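You operate a simulated robot arm through the tools that you are given. There is no shell and no other tool. Be economical: measure what you need, move in short steps, check, and stop when the job is done.

You are at the controls of a simulated robot arm. One attempt, no reset.

Task
Take the baking paper box and put it on the top of the oak board.

The check looks at the end state, three seconds after you hand in, the way a careful person would. Anything else that was tipped, shoved, dropped, spilled or broken makes it a failure.

Robot
A 6-joint arm with a two-finger parallel gripper on a trunk, on a base that drives. Base frame: it is fixed to the floor where the robot stands at the start and does not move with it; the origin is under the middle of the robot, x ahead of it, y to its left, z up. Readings come in m, rad, newtons and seconds.
Its first joint turns from -2.897 to 2.897 rad. Places, roughly: top of the oak board [1.6, 1.3, 1]; baking paper box [1.25, 0, 1]. Payload 3.43 kg.
The TCP is the grasp point between the finger pads, 0.034 m short of the fingertips. In the tool frame z runs along the fingers and y along their closing line. Largest opening 0.128 m; finger width 0.024, thickness 0.012; the body of the gripper, 0.048 by 0.13 m, starts 0.096 m behind the TCP.
Orientation is told as [roll, pitch, yaw] about the base's x, y, z axes, in that order, counted from this pose: with the fingers straight down and closing along the base's y, the tool's x points along the base's -x, its y along +y and its z along -z.

Tools
- The arm moves only by the tool drive_tool. Its argument "increments" is a list of rows, each a list of 7 numbers: the turn, a rotation vector about the base's x, y, z in rad, then the shift along the base's x, y, z in cm, then the finger opening in cm, from 0 to 12.8. In form: [[rx, ry, rz, dx, dy, dz, claw], ...]. A call has 1 to 20 rows; each row is the pose to reach, as a shift and turn from the pose commanded when the call began. A row lasts 0.2 s, in which the tool goes at most 0.05 m and 0.15 rad; a call with a longer step from one row to the next is refused whole, and so is a gripper value outside its range. Where a pose cannot be reached the arm comes as near as it can. A force on the tool above 40 N (or 10 N above the force at the start of the call, whichever is more), or a blocked arm, ends the call early, and 0.2 s more pass. Each finger travels about 0.153 m/s and halts on what it meets, pressing with about 37 N; the grip force reading is that of the motor and also rises with nothing between the fingers. The clock runs only during rows and for 0.2 s after the last one: add rows that repeat a pose to give the fingers time. The reply holds the time, the measured pose of the TCP, the force on the tool along the base axes, the opening and the grip force, in the units named above and with some noise, and new pictures: "views" is both (left out), scene, wrist or none.
- Cameras (640 x 400 px; columns grow to the right, rows downward): "scene" is now at [0.1678, 0.1971, 1.2335]; the picture's right is [-0.29, -0.96, 0.00], its down [-0.21, 0.06, -0.98] and it looks along [0.94, -0.28, -0.22] (base axes); focal length 266 px, centre (320, 200). "wrist" rides on the gripper at [-0.036, 0, -0.098] in the tool frame; the picture's right is [0.00, -1.00, 0.00], its down [0.97, 0.00, -0.24] and it looks along [0.24, 0.00, 0.97] (tool axes); focal length 218 px, centre (320, 200). There is no depth. A picture from a camera that has moved, and an enlarged one, comes with that camera's place and axes in the base frame and with its lens.
- steer(legs): drives the robot by 1 to 6 legs, each [ahead, left, turn to the left] in m, m and rad, along the robot's own axes; the way and the turn of a leg run together, so that a leg with both is an arc; at most 1.5 m and 3.142 rad a leg. The arm and the cameras ride along, it lands a little off, and it stops where it bumps. It gives what a move gives, and a new picture of the scene camera.
- aim_head(pan, tilt): turns the head with the scene camera to pan (to the left, within 2.496 rad either way) and tilt (down, from -0.506 to 1.204), counted from straight ahead of the robot. It gives what a move gives, and a new picture of the scene camera.
- close_up(camera, box): a new picture of the part [left, top, right, bottom] of that camera's present view, enlarged. No time passes.
- job_done(): hands the job in; it is judged then, once.

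Work in short steps. Places have to be worked out from the pictures, the camera data and where the tool is seen: move nearer, look again, correct. Check each grasp and each placing, and mend what went wrong. You have 120 turns and 170 pictures in all, those below and enlarged ones among them. Open the gripper and draw the arm clear of the work before you hand the job in, unless the task says otherwise; then end with one line.

The tools are called after ">>>" as a command line: name --pt "numbers of a row" for each row, then --argument value for the rest, lists and objects as JSON in quotes. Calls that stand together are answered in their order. drive_tool: Moves the arm, as the interface text tells. Its arguments: {"type":"object","properties":{"increments":{"type":"array","items":{"type":"array","items":{"type":"number"}}},"views":{"type":"string","enum":["both","scene","wrist","none"]}},"required":["increments"]} The other tools are called the same way: steer (legs) drives the base; aim_head (pan, tilt) turns the head that bears the scene camera; close_up (camera, box) takes an enlarged picture of a part of a camera's view; job_done () hands the job in.

At the start:

```text
time: 0.0
tool_pos: [0.7879, 0.0188, 1.1182]
orientation: [-0.001, -0.001, 0.001]
ft_force: [-0.2, -0.3, -0.3]
width: 0.1279
gripper_force: 0.0
robot x, y, heading: [-0.0004, 0.0021, -0.003]
head pan, tilt: [-0.29, 0.218]
```

scene: 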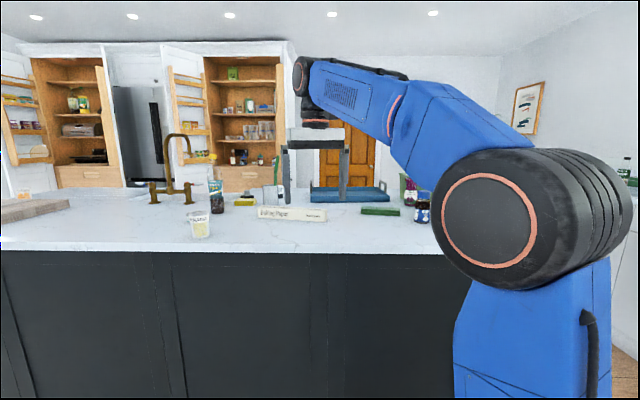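
wrist: 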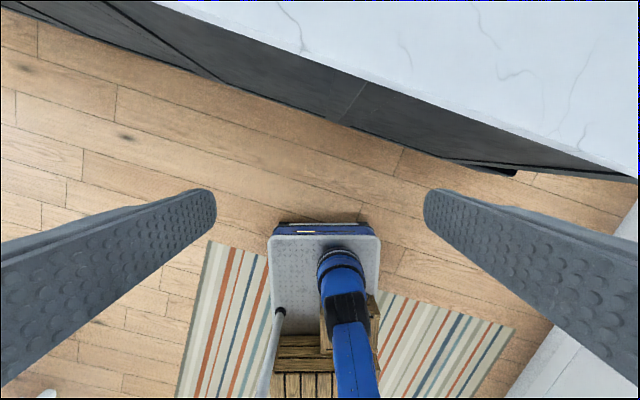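

I'll zoom in on the box area and the board area in the scene to see what's around them.

>>> close_up --camera "scene" --box '[160, 150, 450, 260]'

>>> aim_head --pan 0.5 --tilt 0.3

```text
2.21 times, centred on (305, 205) of scene
camera zoom: at [0.1678, 0.1971, 1.2335], right [-0.29, -0.96, 0.0], down [-0.21, 0.06, -0.98], along [0.94, -0.28, -0.22], focal length 587 px, centre (353, 189)
```

zoom: 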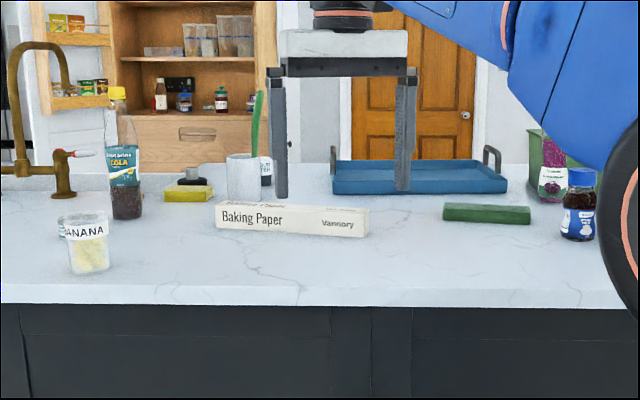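

```text
time: 1.1
tool_pos: [0.7882, 0.0184, 1.1195]
orientation: [0.0, -0.001, -0.001]
ft_force: [0.5, 0.2, -0.3]
width: 0.1279
gripper_force: 0.0
robot x, y, heading: [-0.0027, -0.0012, 0.002]
head pan, tilt: [0.499, 0.3]
camera scene: at [0.1604, 0.2685, 1.2258], right [0.48, -0.88, 0.0], down [-0.26, -0.14, -0.96], along [0.84, 0.46, -0.3], focal length 266 px, centre (320, 200)
```

scene: 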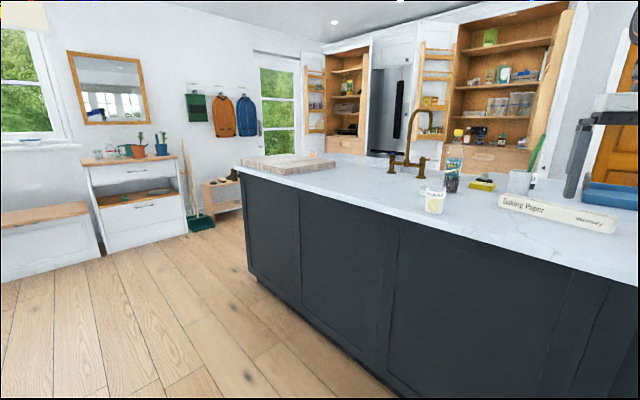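

The box lies at about (1.2, 0), tilted, and the board is at the far left corner. I'll look closer at the board.

>>> close_up --camera "scene" --box '[220, 130, 380, 230]'

>>> close_up --camera "scene" --box '[380, 120, 640, 280]'

>>> aim_head --pan -0.1 --tilt 0.9

```text
4.00 times, centred on (300, 180) of scene
camera zoom: at [0.1604, 0.2685, 1.2258], right [0.48, -0.88, 0.0], down [-0.26, -0.14, -0.96], along [0.84, 0.46, -0.3], focal length 1064 px, centre (400, 280)
```

zoom: 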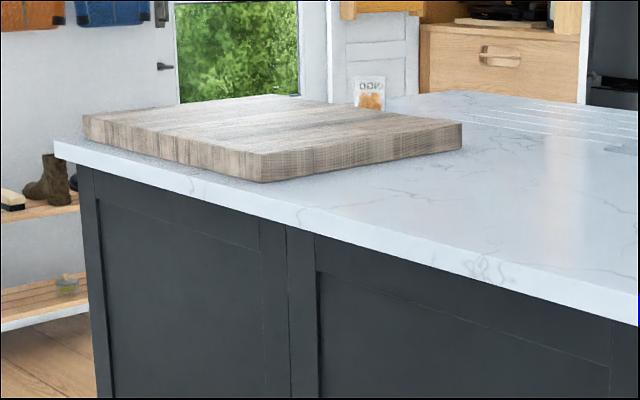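

```text
2.46 times, centred on (510, 200) of scene
camera zoom: at [0.1604, 0.2685, 1.2258], right [0.48, -0.88, 0.0], down [-0.26, -0.14, -0.96], along [0.84, 0.46, -0.3], focal length 654 px, centre (-148, 200)
```

zoom: 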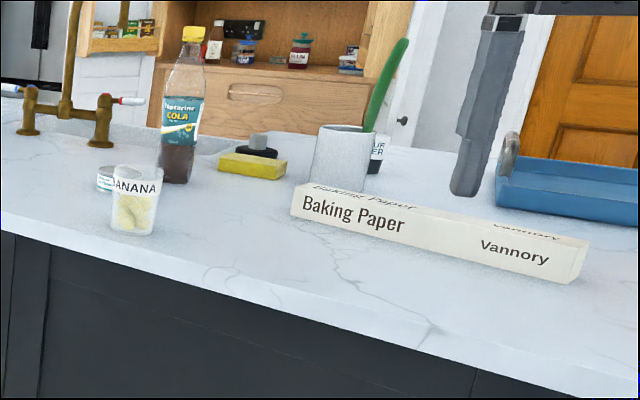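

```text
time: 2.1
tool_pos: [0.7876, 0.0198, 1.1204]
orientation: [-0.001, -0.002, 0.0]
ft_force: [-0.1, -0.3, 0.5]
width: 0.1279
gripper_force: 0.0
robot x, y, heading: [-0.0005, 0.0026, 0.004]
head pan, tilt: [-0.099, 0.901]
camera scene: at [0.1536, 0.2164, 1.1736], right [-0.1, -1.0, 0.0], down [-0.78, 0.08, -0.62], along [0.62, -0.06, -0.78], focal length 266 px, centre (320, 200)
```

scene: 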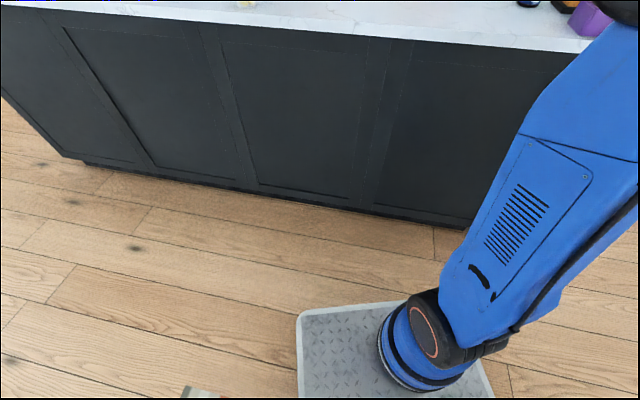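

The floor is clear around the base. I turn right about 0.31 rad so I stand square to the counter edge, then shift left and ahead; I raise the tool first.

>>> drive_tool --pt "0 0 0 0 0 4 12.8" --pt "0 0 0 0 0 8 12.8" --pt "0 0 0 0 0 12 12.8" --views "none"

>>> steer --legs '[[0, 0, -0.31], [0, 0.3, 0], [0.25, 0, 0]]'

>>> aim_head --pan 0.0 --tilt 0.45

```text
time: 2.9
tool_pos: [0.7814, 0.0182, 1.1665]
orientation: [-0.001, -0.009, 0.001]
ft_force: [-0.2, -0.9, 0.7]
width: 0.128
gripper_force: 0.1
out of reach, approached as far as the arm can: row 2, 3
robot x, y, heading: [-0.0006, -0.0032, -0.002]
head pan, tilt: [-0.099, 0.901]
```

```text
time: 7.4
tool_pos: [1.0798, -0.0244, 1.1662]
orientation: [-0.001, -0.009, -0.319]
ft_force: [-0.4, 0.1, -0.5]
width: 0.128
gripper_force: 0.2
robot x, y, heading: [0.3288, 0.2027, -0.316]
head pan, tilt: [-0.099, 0.901]
camera scene: at [0.5445, 0.3592, 1.1736], right [-0.4, -0.91, 0.0], down [-0.72, 0.32, -0.62], along [0.57, -0.25, -0.78], focal length 266 px, centre (320, 200)
```

scene: 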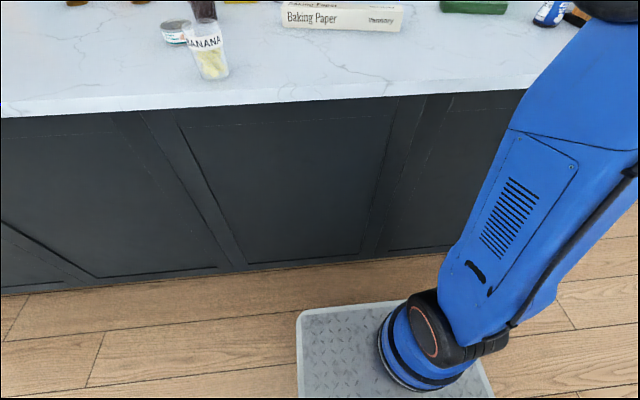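

```text
time: 8.3
tool_pos: [1.0805, -0.0247, 1.1677]
orientation: [-0.001, -0.009, -0.318]
ft_force: [-0.3, 0.0, 1.1]
width: 0.128
gripper_force: 0.1
robot x, y, heading: [0.3298, 0.1999, -0.314]
head pan, tilt: [0.0, 0.45]
camera scene: at [0.5628, 0.3611, 1.2118], right [-0.31, -0.95, 0.0], down [-0.41, 0.14, -0.9], along [0.86, -0.28, -0.44], focal length 266 px, centre (320, 200)
```

scene: 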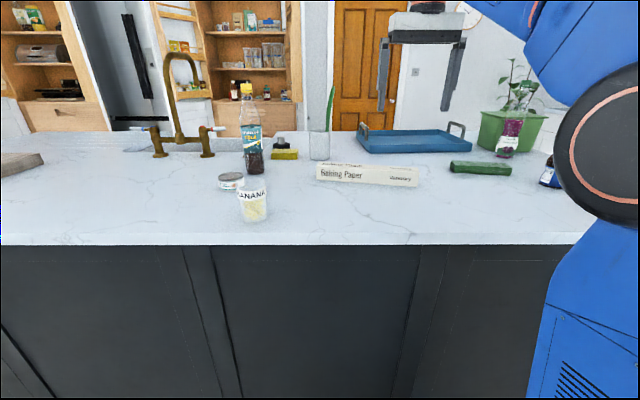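

I zoom on the box for better measurement, with the wrist view for context.

>>> close_up --camera "scene" --box '[290, 130, 450, 230]'

>>> close_up --camera "wrist" --box '[0, 0, 640, 400]'

```text
4.00 times, centred on (370, 180) of scene
camera zoom: at [0.5628, 0.3611, 1.2118], right [-0.31, -0.95, 0.0], down [-0.41, 0.14, -0.9], along [0.86, -0.28, -0.44], focal length 1064 px, centre (120, 280)
```

zoom: 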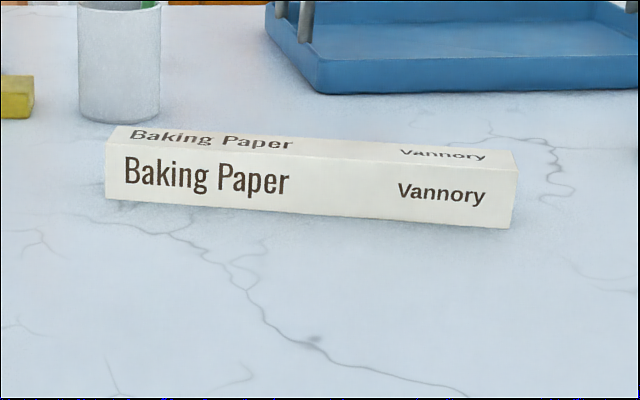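

```text
1.00 times, centred on (320, 200) of wrist
camera zoom: at [1.1134, -0.0345, 1.2651], right [-0.31, -0.95, 0.0], down [-0.92, 0.3, 0.23], along [-0.22, 0.07, -0.97], focal length 218 px, centre (320, 200)
```

zoom: 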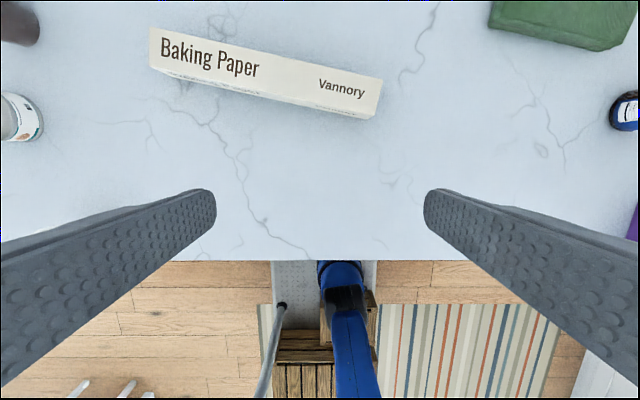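

Both cameras agree: box centre ≈ (1.219, 0.003), long axis along (0.495, 0.869), section ≈ 4.5 cm, mug well behind it. There is room to drive nearer for better lift height; I go 0.12 m ahead.

>>> steer --legs '[[0.12, 0, 0]]'

>>> drive_tool --pt "0 0 0.15 0 0 0 12.8" --pt "0 0 0.3 0 0 0 12.8" --pt "0 0 0.45 0 0 0 12.8" --pt "0 0 0.6 0 0 0 12.8" --pt "0 0 0.75 0 0 0 12.8" --pt "0 0 0.9 0 0 0 12.8" --pt "0 0 1.05 0 0 0 12.8" --pt "0 0 1.2 0 0 0 12.8" --pt "0 0 1.3 0 0 0 12.8" --pt "0 0 1.371 0 0 0 12.8" --views "wrist"

```text
time: 9.5
tool_pos: [1.1955, -0.0617, 1.1662]
orientation: [0.001, -0.008, -0.317]
ft_force: [-0.8, 0.0, -0.1]
width: 0.128
gripper_force: 0.1
robot x, y, heading: [0.446, 0.1623, -0.318]
head pan, tilt: [0.0, 0.45]
camera scene: at [0.6775, 0.3235, 1.2119], right [-0.31, -0.95, 0.0], down [-0.41, 0.14, -0.9], along [0.86, -0.28, -0.44], focal length 266 px, centre (320, 200)
```

scene: 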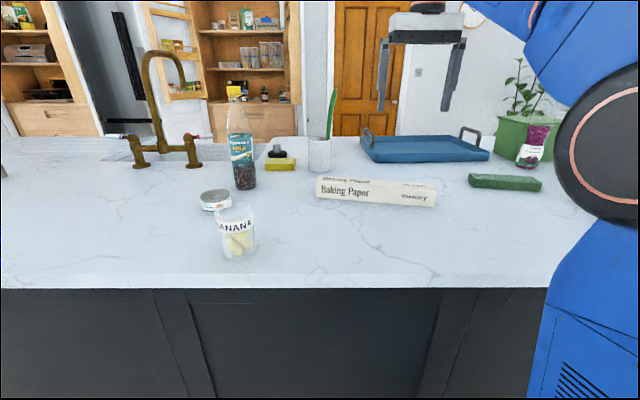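

```text
time: 11.7
tool_pos: [1.1955, -0.0619, 1.1653]
orientation: [-0.003, -0.011, 1.057]
ft_force: [0.5, -0.6, -1.1]
width: 0.1278
gripper_force: 0.1
robot x, y, heading: [0.4446, 0.1653, -0.321]
head pan, tilt: [0.0, 0.45]
camera wrist: at [1.2114, -0.0306, 1.2642], right [0.87, -0.49, 0.0], down [-0.48, -0.85, 0.23], along [-0.11, -0.2, -0.97], focal length 218 px, centre (320, 200)
```

wrist: 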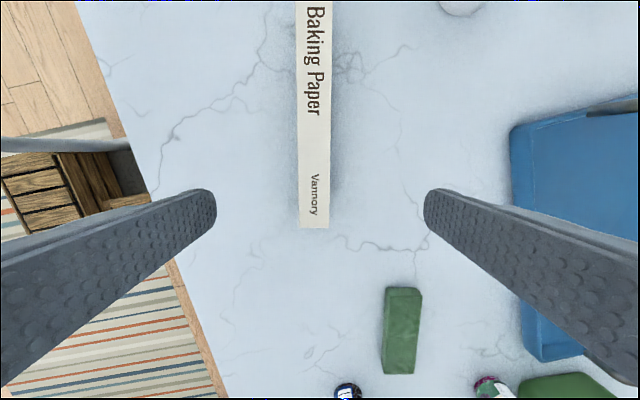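

Orientation is aligned with the box. I move over the centre (+2.4, +6.5 cm) and descend part way.

>>> drive_tool --pt "0 0 0 1.2 3.2 0 12.8" --pt "0 0 0 2.4 6.5 0 12.8" --pt "0 0 0 2.4 6.5 -4 12.8" --pt "0 0 0 2.4 6.5 -8 12.8" --pt "0 0 0 2.4 6.5 -12 12.8" --pt "0 0 0 2.4 6.5 -12 12.8"

```text
time: 13.1
tool_pos: [1.2202, 0.0023, 1.048]
orientation: [0.001, -0.009, 1.055]
ft_force: [-0.2, -0.6, 0.2]
width: 0.1278
gripper_force: 0.2
robot x, y, heading: [0.4485, 0.1688, -0.318]
head pan, tilt: [0.0, 0.45]
camera scene: at [0.6775, 0.3235, 1.2119], right [-0.31, -0.95, 0.0], down [-0.41, 0.14, -0.9], along [0.86, -0.28, -0.44], focal length 266 px, centre (320, 200)
camera wrist: at [1.2363, 0.0327, 1.1462], right [0.87, -0.49, 0.0], down [-0.48, -0.85, 0.23], along [-0.12, -0.2, -0.97], focal length 218 px, centre (320, 200)
```

scene: 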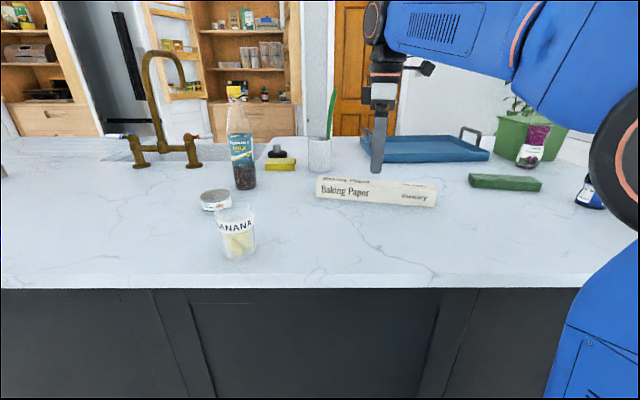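
wrist: 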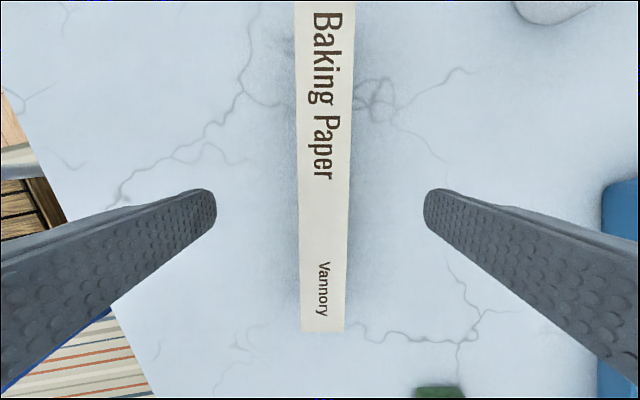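

The box is centred between the fingers, its end at ≈(1.147, −0.122), confirming the centre. Descend to z ≈ 0.96 and close.

>>> drive_tool --pt "0 0.0 0 0 0 -4 12.8" --pt "0 0 0 0 0 -7 12.8" --pt "0 0 0 0 0 -8.7 12.8" --pt "0 0 0 0 0 -8.7 12.8" --views "none"

>>> drive_tool --pt "0 0 0 0 0 0 9" --pt "0 0 0 0 0 0 6" --pt "0 0 0 0 0 0 4" --pt "0 0 0 0 0 0 4" --pt "0 0 0 0 0 0 4"

```text
time: 14.1
tool_pos: [1.2204, 0.0035, 0.9608]
orientation: [0.001, -0.009, 1.055]
ft_force: [-0.3, 0.1, -0.7]
width: 0.1278
gripper_force: 0.0
robot x, y, heading: [0.4426, 0.1629, -0.319]
head pan, tilt: [0.0, 0.45]
```

```text
time: 15.3
tool_pos: [1.2191, 0.0035, 0.9621]
orientation: [0.0, -0.008, 1.054]
ft_force: [-0.6, 0.5, 1.9]
width: 0.0434
gripper_force: 36.4
robot x, y, heading: [0.4487, 0.1659, -0.314]
head pan, tilt: [0.0, 0.45]
camera scene: at [0.6774, 0.3235, 1.2119], right [-0.31, -0.95, 0.0], down [-0.41, 0.14, -0.9], along [0.86, -0.28, -0.44], focal length 266 px, centre (320, 200)
camera wrist: at [1.2365, 0.0351, 1.0592], right [0.87, -0.49, 0.0], down [-0.48, -0.85, 0.23], along [-0.11, -0.2, -0.97], focal length 218 px, centre (320, 200)
```

scene: 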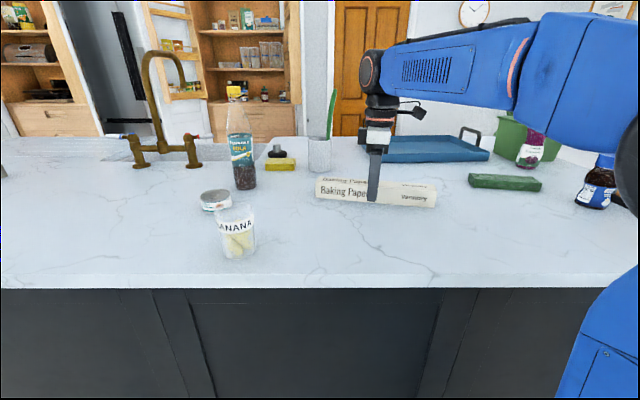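
wrist: 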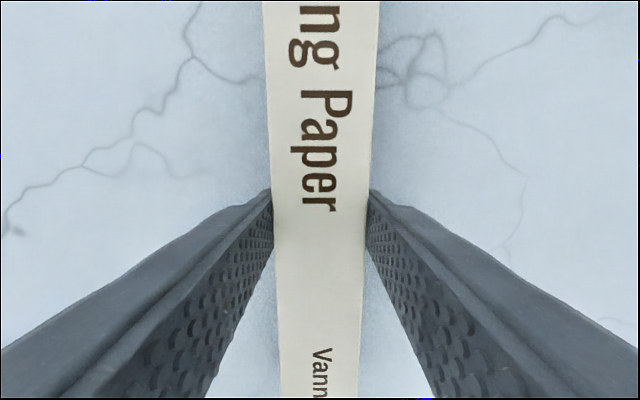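

Grip holds at 4.3 cm. I lift, and check the hold.

>>> drive_tool --pt "0 0 0 0 0 3 4" --pt "0 0 0 0 0 7 4" --pt "0 0 0 0 0 11 4" --pt "0 0 0 0 0 15 4" --pt "0 0 0 0 0 19 4" --pt "0 0 0 0 0 19 4"

```text
time: 16.7
tool_pos: [1.2184, 0.0024, 1.1506]
orientation: [0.002, -0.007, 1.055]
ft_force: [-0.4, -0.3, -2.3]
width: 0.0431
gripper_force: 37.0
robot x, y, heading: [0.4461, 0.1624, -0.321]
head pan, tilt: [0.0, 0.45]
camera scene: at [0.6775, 0.3235, 1.2119], right [-0.31, -0.95, 0.0], down [-0.41, 0.14, -0.9], along [0.86, -0.28, -0.44], focal length 266 px, centre (320, 200)
camera wrist: at [1.235, 0.0337, 1.2485], right [0.87, -0.49, 0.0], down [-0.48, -0.85, 0.23], along [-0.12, -0.2, -0.97], focal length 218 px, centre (320, 200)
```

scene: 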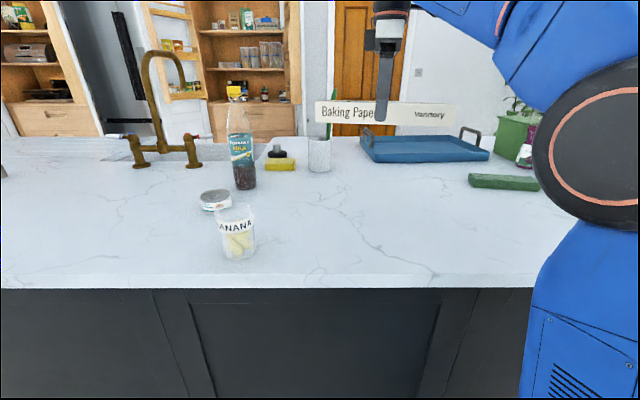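
wrist: 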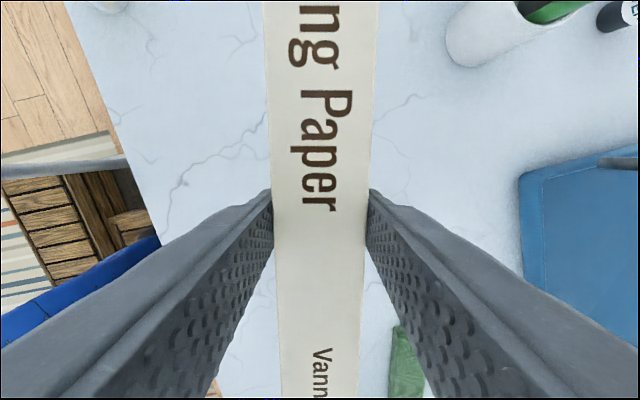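

The box is held firmly, level. I back off from the counter 0.43 m so the box clears the bottle and cup, then slide left 1.28 m along the counter.

>>> steer --legs '[[-0.43, 0, 0], [0, 1.28, 0]]'

```text
time: 25.4
tool_pos: [1.1845, 1.3488, 1.1487]
orientation: [0.001, -0.009, 1.068]
ft_force: [-0.3, 0.1, -1.1]
width: 0.0438
gripper_force: 37.1
robot x, y, heading: [0.4079, 1.5022, -0.308]
head pan, tilt: [0.0, 0.45]
camera scene: at [0.6394, 1.6627, 1.2119], right [-0.3, -0.95, 0.0], down [-0.42, 0.13, -0.9], along [0.86, -0.27, -0.44], focal length 266 px, centre (320, 200)
```

scene: 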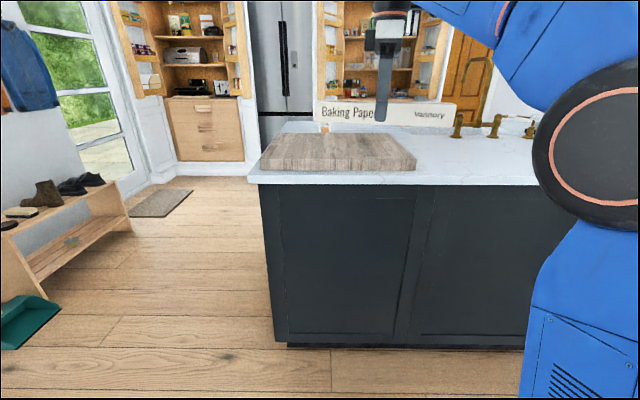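

>>> close_up --camera "scene" --box '[250, 90, 450, 215]'

```text
3.20 times, centred on (350, 152) of scene
camera zoom: at [0.6394, 1.6627, 1.2119], right [-0.3, -0.95, 0.0], down [-0.42, 0.13, -0.9], along [0.86, -0.27, -0.44], focal length 851 px, centre (224, 352)
```

zoom: 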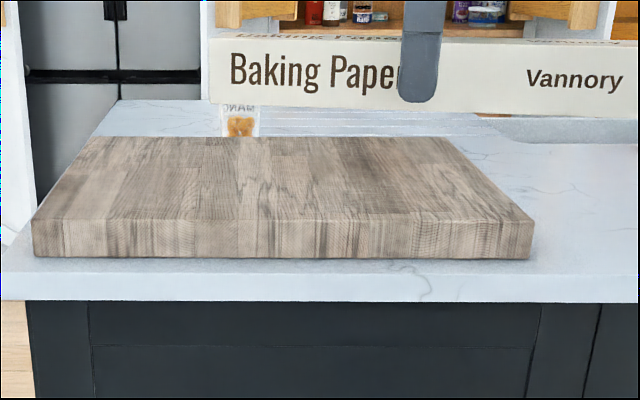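

Board: centre ≈ (1.58, 1.30), about 0.50 × 0.38 m, top z ≈ 0.96. The tool needs 0.08 m left and 0.39 m ahead.

>>> steer --legs '[[0, 0.075, 0], [0.38, 0, 0]]'

>>> close_up --camera "wrist" --box '[0, 0, 640, 400]'

```text
time: 28.5
tool_pos: [1.5805, 1.302, 1.1497]
orientation: [0.003, -0.008, 1.064]
ft_force: [-0.2, -0.6, -1.8]
width: 0.0433
gripper_force: 36.9
robot x, y, heading: [0.8053, 1.457, -0.31]
head pan, tilt: [0.0, 0.45]
camera scene: at [1.0374, 1.6173, 1.2119], right [-0.3, -0.95, 0.0], down [-0.41, 0.13, -0.9], along [0.86, -0.27, -0.44], focal length 266 px, centre (320, 200)
```

scene: 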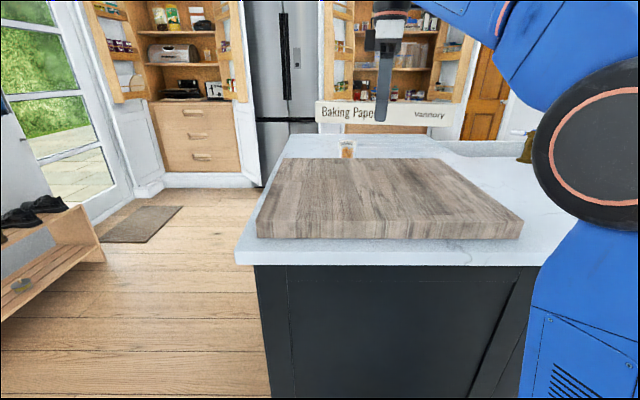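

```text
1.00 times, centred on (320, 200) of wrist
camera zoom: at [1.5976, 1.3327, 1.2482], right [0.87, -0.49, 0.0], down [-0.47, -0.85, 0.23], along [-0.11, -0.2, -0.97], focal length 218 px, centre (320, 200)
```

zoom: 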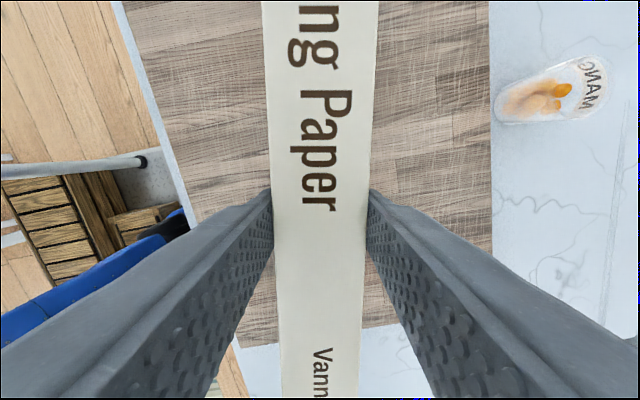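

The box is over the middle of the board. Expected contact at TCP z ≈ 1.002; I lower to 1.02 and look.

>>> drive_tool --pt "0 0 0 0 0 -4 4" --pt "0 0 0 0 0 -8 4" --pt "0 0 0 0 0 -11 4" --pt "0 0 0 0 0 -12.7 4" --pt "0 0 0 0 0 -12.7 4" --views "none"

>>> close_up --camera "scene" --box '[240, 130, 540, 270]'

```text
time: 29.7
tool_pos: [1.5838, 1.3013, 1.0234]
orientation: [0.0, -0.007, 1.063]
ft_force: [-0.4, 0.0, -0.7]
width: 0.0434
gripper_force: 36.9
robot x, y, heading: [0.8102, 1.4507, -0.307]
head pan, tilt: [0.0, 0.45]
```

```text
2.13 times, centred on (390, 200) of scene
camera zoom: at [1.0374, 1.6173, 1.2119], right [-0.3, -0.95, 0.0], down [-0.41, 0.13, -0.9], along [0.86, -0.27, -0.44], focal length 567 px, centre (171, 200)
```

zoom: 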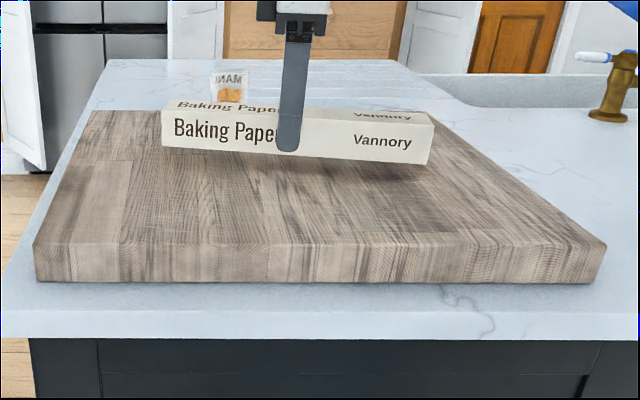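

Still a small gap to the board. I lower in fine steps toward contact.

>>> drive_tool --pt "0 0 0 0 0 -0.6 4" --pt "0 0 0 0 0 -1.2 4" --pt "0 0 0 0 0 -1.6 4" --pt "0 0 0 0 0 -1.9 4" --pt "0 0 0 0 0 -1.9 4" --views "none"

>>> close_up --camera "scene" --box '[240, 130, 540, 270]'

```text
time: 30.9
tool_pos: [1.5815, 1.3028, 1.0036]
orientation: [-0.002, -0.008, 1.063]
ft_force: [-0.2, 1.1, -1.8]
width: 0.0434
gripper_force: 37.6
robot x, y, heading: [0.8092, 1.4556, -0.309]
head pan, tilt: [0.0, 0.45]
```

```text
2.13 times, centred on (390, 200) of scene
camera zoom: at [1.0374, 1.6173, 1.2119], right [-0.3, -0.95, 0.0], down [-0.41, 0.13, -0.9], along [0.86, -0.27, -0.44], focal length 567 px, centre (171, 200)
```

zoom: 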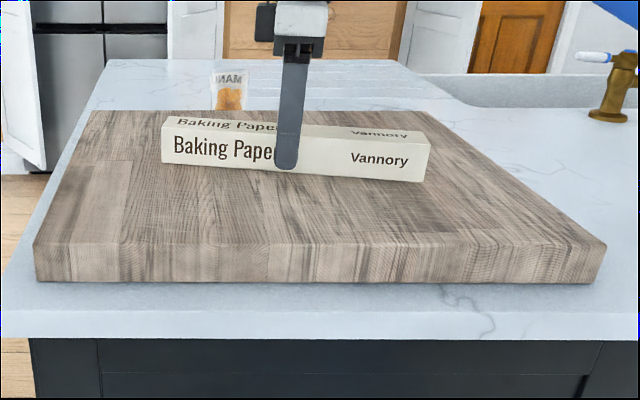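

Almost down, no contact force yet (−1.8 N is its weight). I continue in 1–2 mm steps.

>>> drive_tool --pt "0 0 0 0 0 -0.2 4" --pt "0 0 0 0 0 -0.3 4" --pt "0 0 0 0 0 -0.4 4" --pt "0 0 0 0 0 -0.4 4" --views "none"

>>> close_up --camera "scene" --box '[300, 150, 460, 250]'

```text
time: 31.8
tool_pos: [1.5807, 1.302, 1.003]
orientation: [-0.005, -0.012, 1.063]
ft_force: [-1.9, -0.5, 6.0]
width: 0.0434
gripper_force: 37.4
robot x, y, heading: [0.8093, 1.4545, -0.305]
head pan, tilt: [0.0, 0.45]
stopped in row 4: the force on the tool passed its limit (the readings are from after the stop); the commanded pose is now the measured one
```

```text
4.00 times, centred on (380, 200) of scene
camera zoom: at [1.0372, 1.6174, 1.2119], right [-0.3, -0.95, 0.0], down [-0.41, 0.13, -0.9], along [0.86, -0.27, -0.44], focal length 1064 px, centre (80, 200)
```

zoom: 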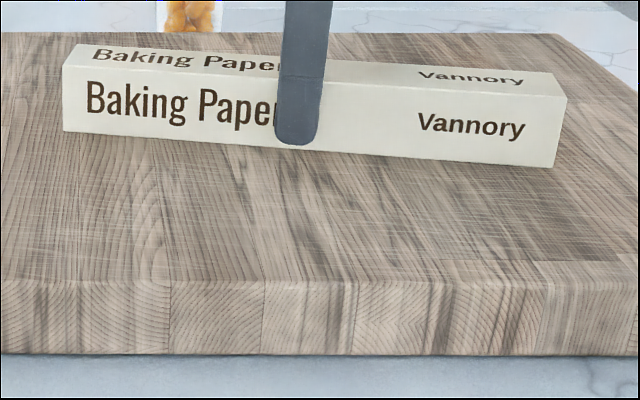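

Contact is made (force up) and the box sits on the board. I open the fingers and lift straight up.

>>> drive_tool --pt "0 0 0 0 0 0 5" --pt "0 0 0 0 0 0 7" --pt "0 0 0 0 0 0 9" --pt "0 0 0 0 0 0 9" --pt "0 0 0 0 0 3 9" --pt "0 0 0 0 0 7 9" --pt "0 0 0 0 0 11 9" --pt "0 0 0 0 0 14 9" --pt "0 0 0 0 0 14 9"

```text
time: 33.8
tool_pos: [1.5816, 1.3009, 1.1394]
orientation: [-0.004, -0.012, 1.062]
ft_force: [-0.4, -0.1, 0.7]
width: 0.0902
gripper_force: 0.0
robot x, y, heading: [0.8065, 1.4549, -0.309]
head pan, tilt: [0.0, 0.45]
camera scene: at [1.0375, 1.6173, 1.2119], right [-0.3, -0.95, 0.0], down [-0.41, 0.13, -0.9], along [0.86, -0.27, -0.44], focal length 266 px, centre (320, 200)
camera wrist: at [1.5975, 1.3324, 1.2387], right [0.87, -0.49, 0.0], down [-0.47, -0.85, 0.23], along [-0.11, -0.2, -0.97], focal length 218 px, centre (320, 200)
```

scene: 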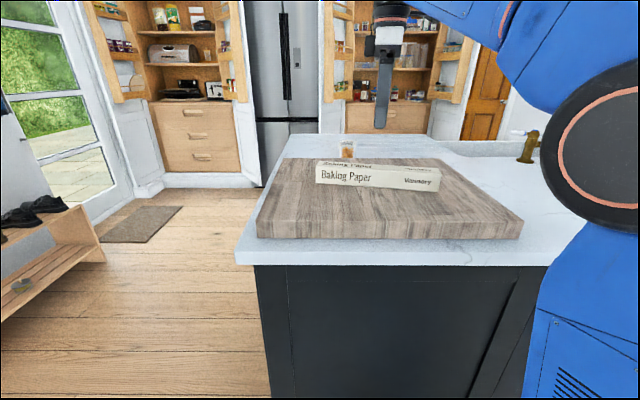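
wrist: 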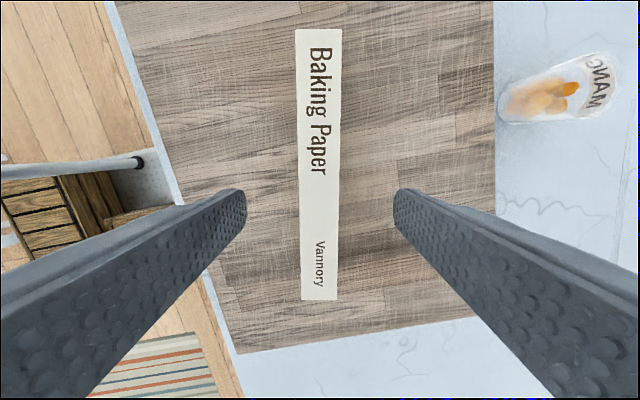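

The box rests flat, wholly on the board, and the gripper is open and above it. I back the robot off to draw the arm clear.

>>> steer --legs '[[-0.35, 0, 0]]'

```text
time: 36.0
tool_pos: [1.2573, 1.4033, 1.1395]
orientation: [-0.003, -0.013, 1.063]
ft_force: [0.6, -0.3, -0.2]
width: 0.0899
gripper_force: 0.0
robot x, y, heading: [0.4824, 1.5575, -0.309]
head pan, tilt: [0.0, 0.45]
camera scene: at [0.7143, 1.7201, 1.2119], right [-0.3, -0.95, 0.0], down [-0.41, 0.13, -0.9], along [0.86, -0.27, -0.44], focal length 266 px, centre (320, 200)
```

scene: 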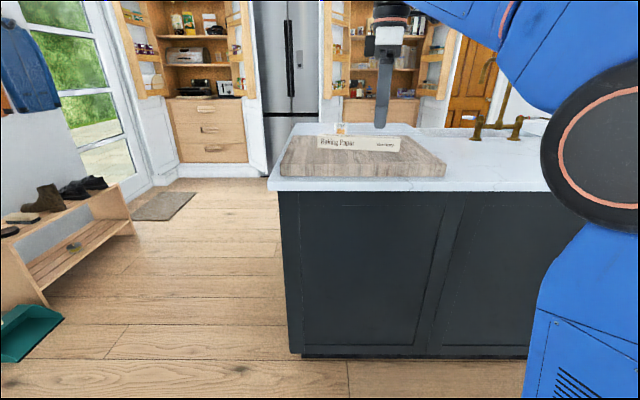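

The box lies on the board, the arm is clear and nothing else moved; I hand in.

>>> job_done

```text
The job is handed in.
```

The baking paper box is lying flat on top of the oak board. The gripper is open, the arm is clear, and I saw nothing else disturbed.
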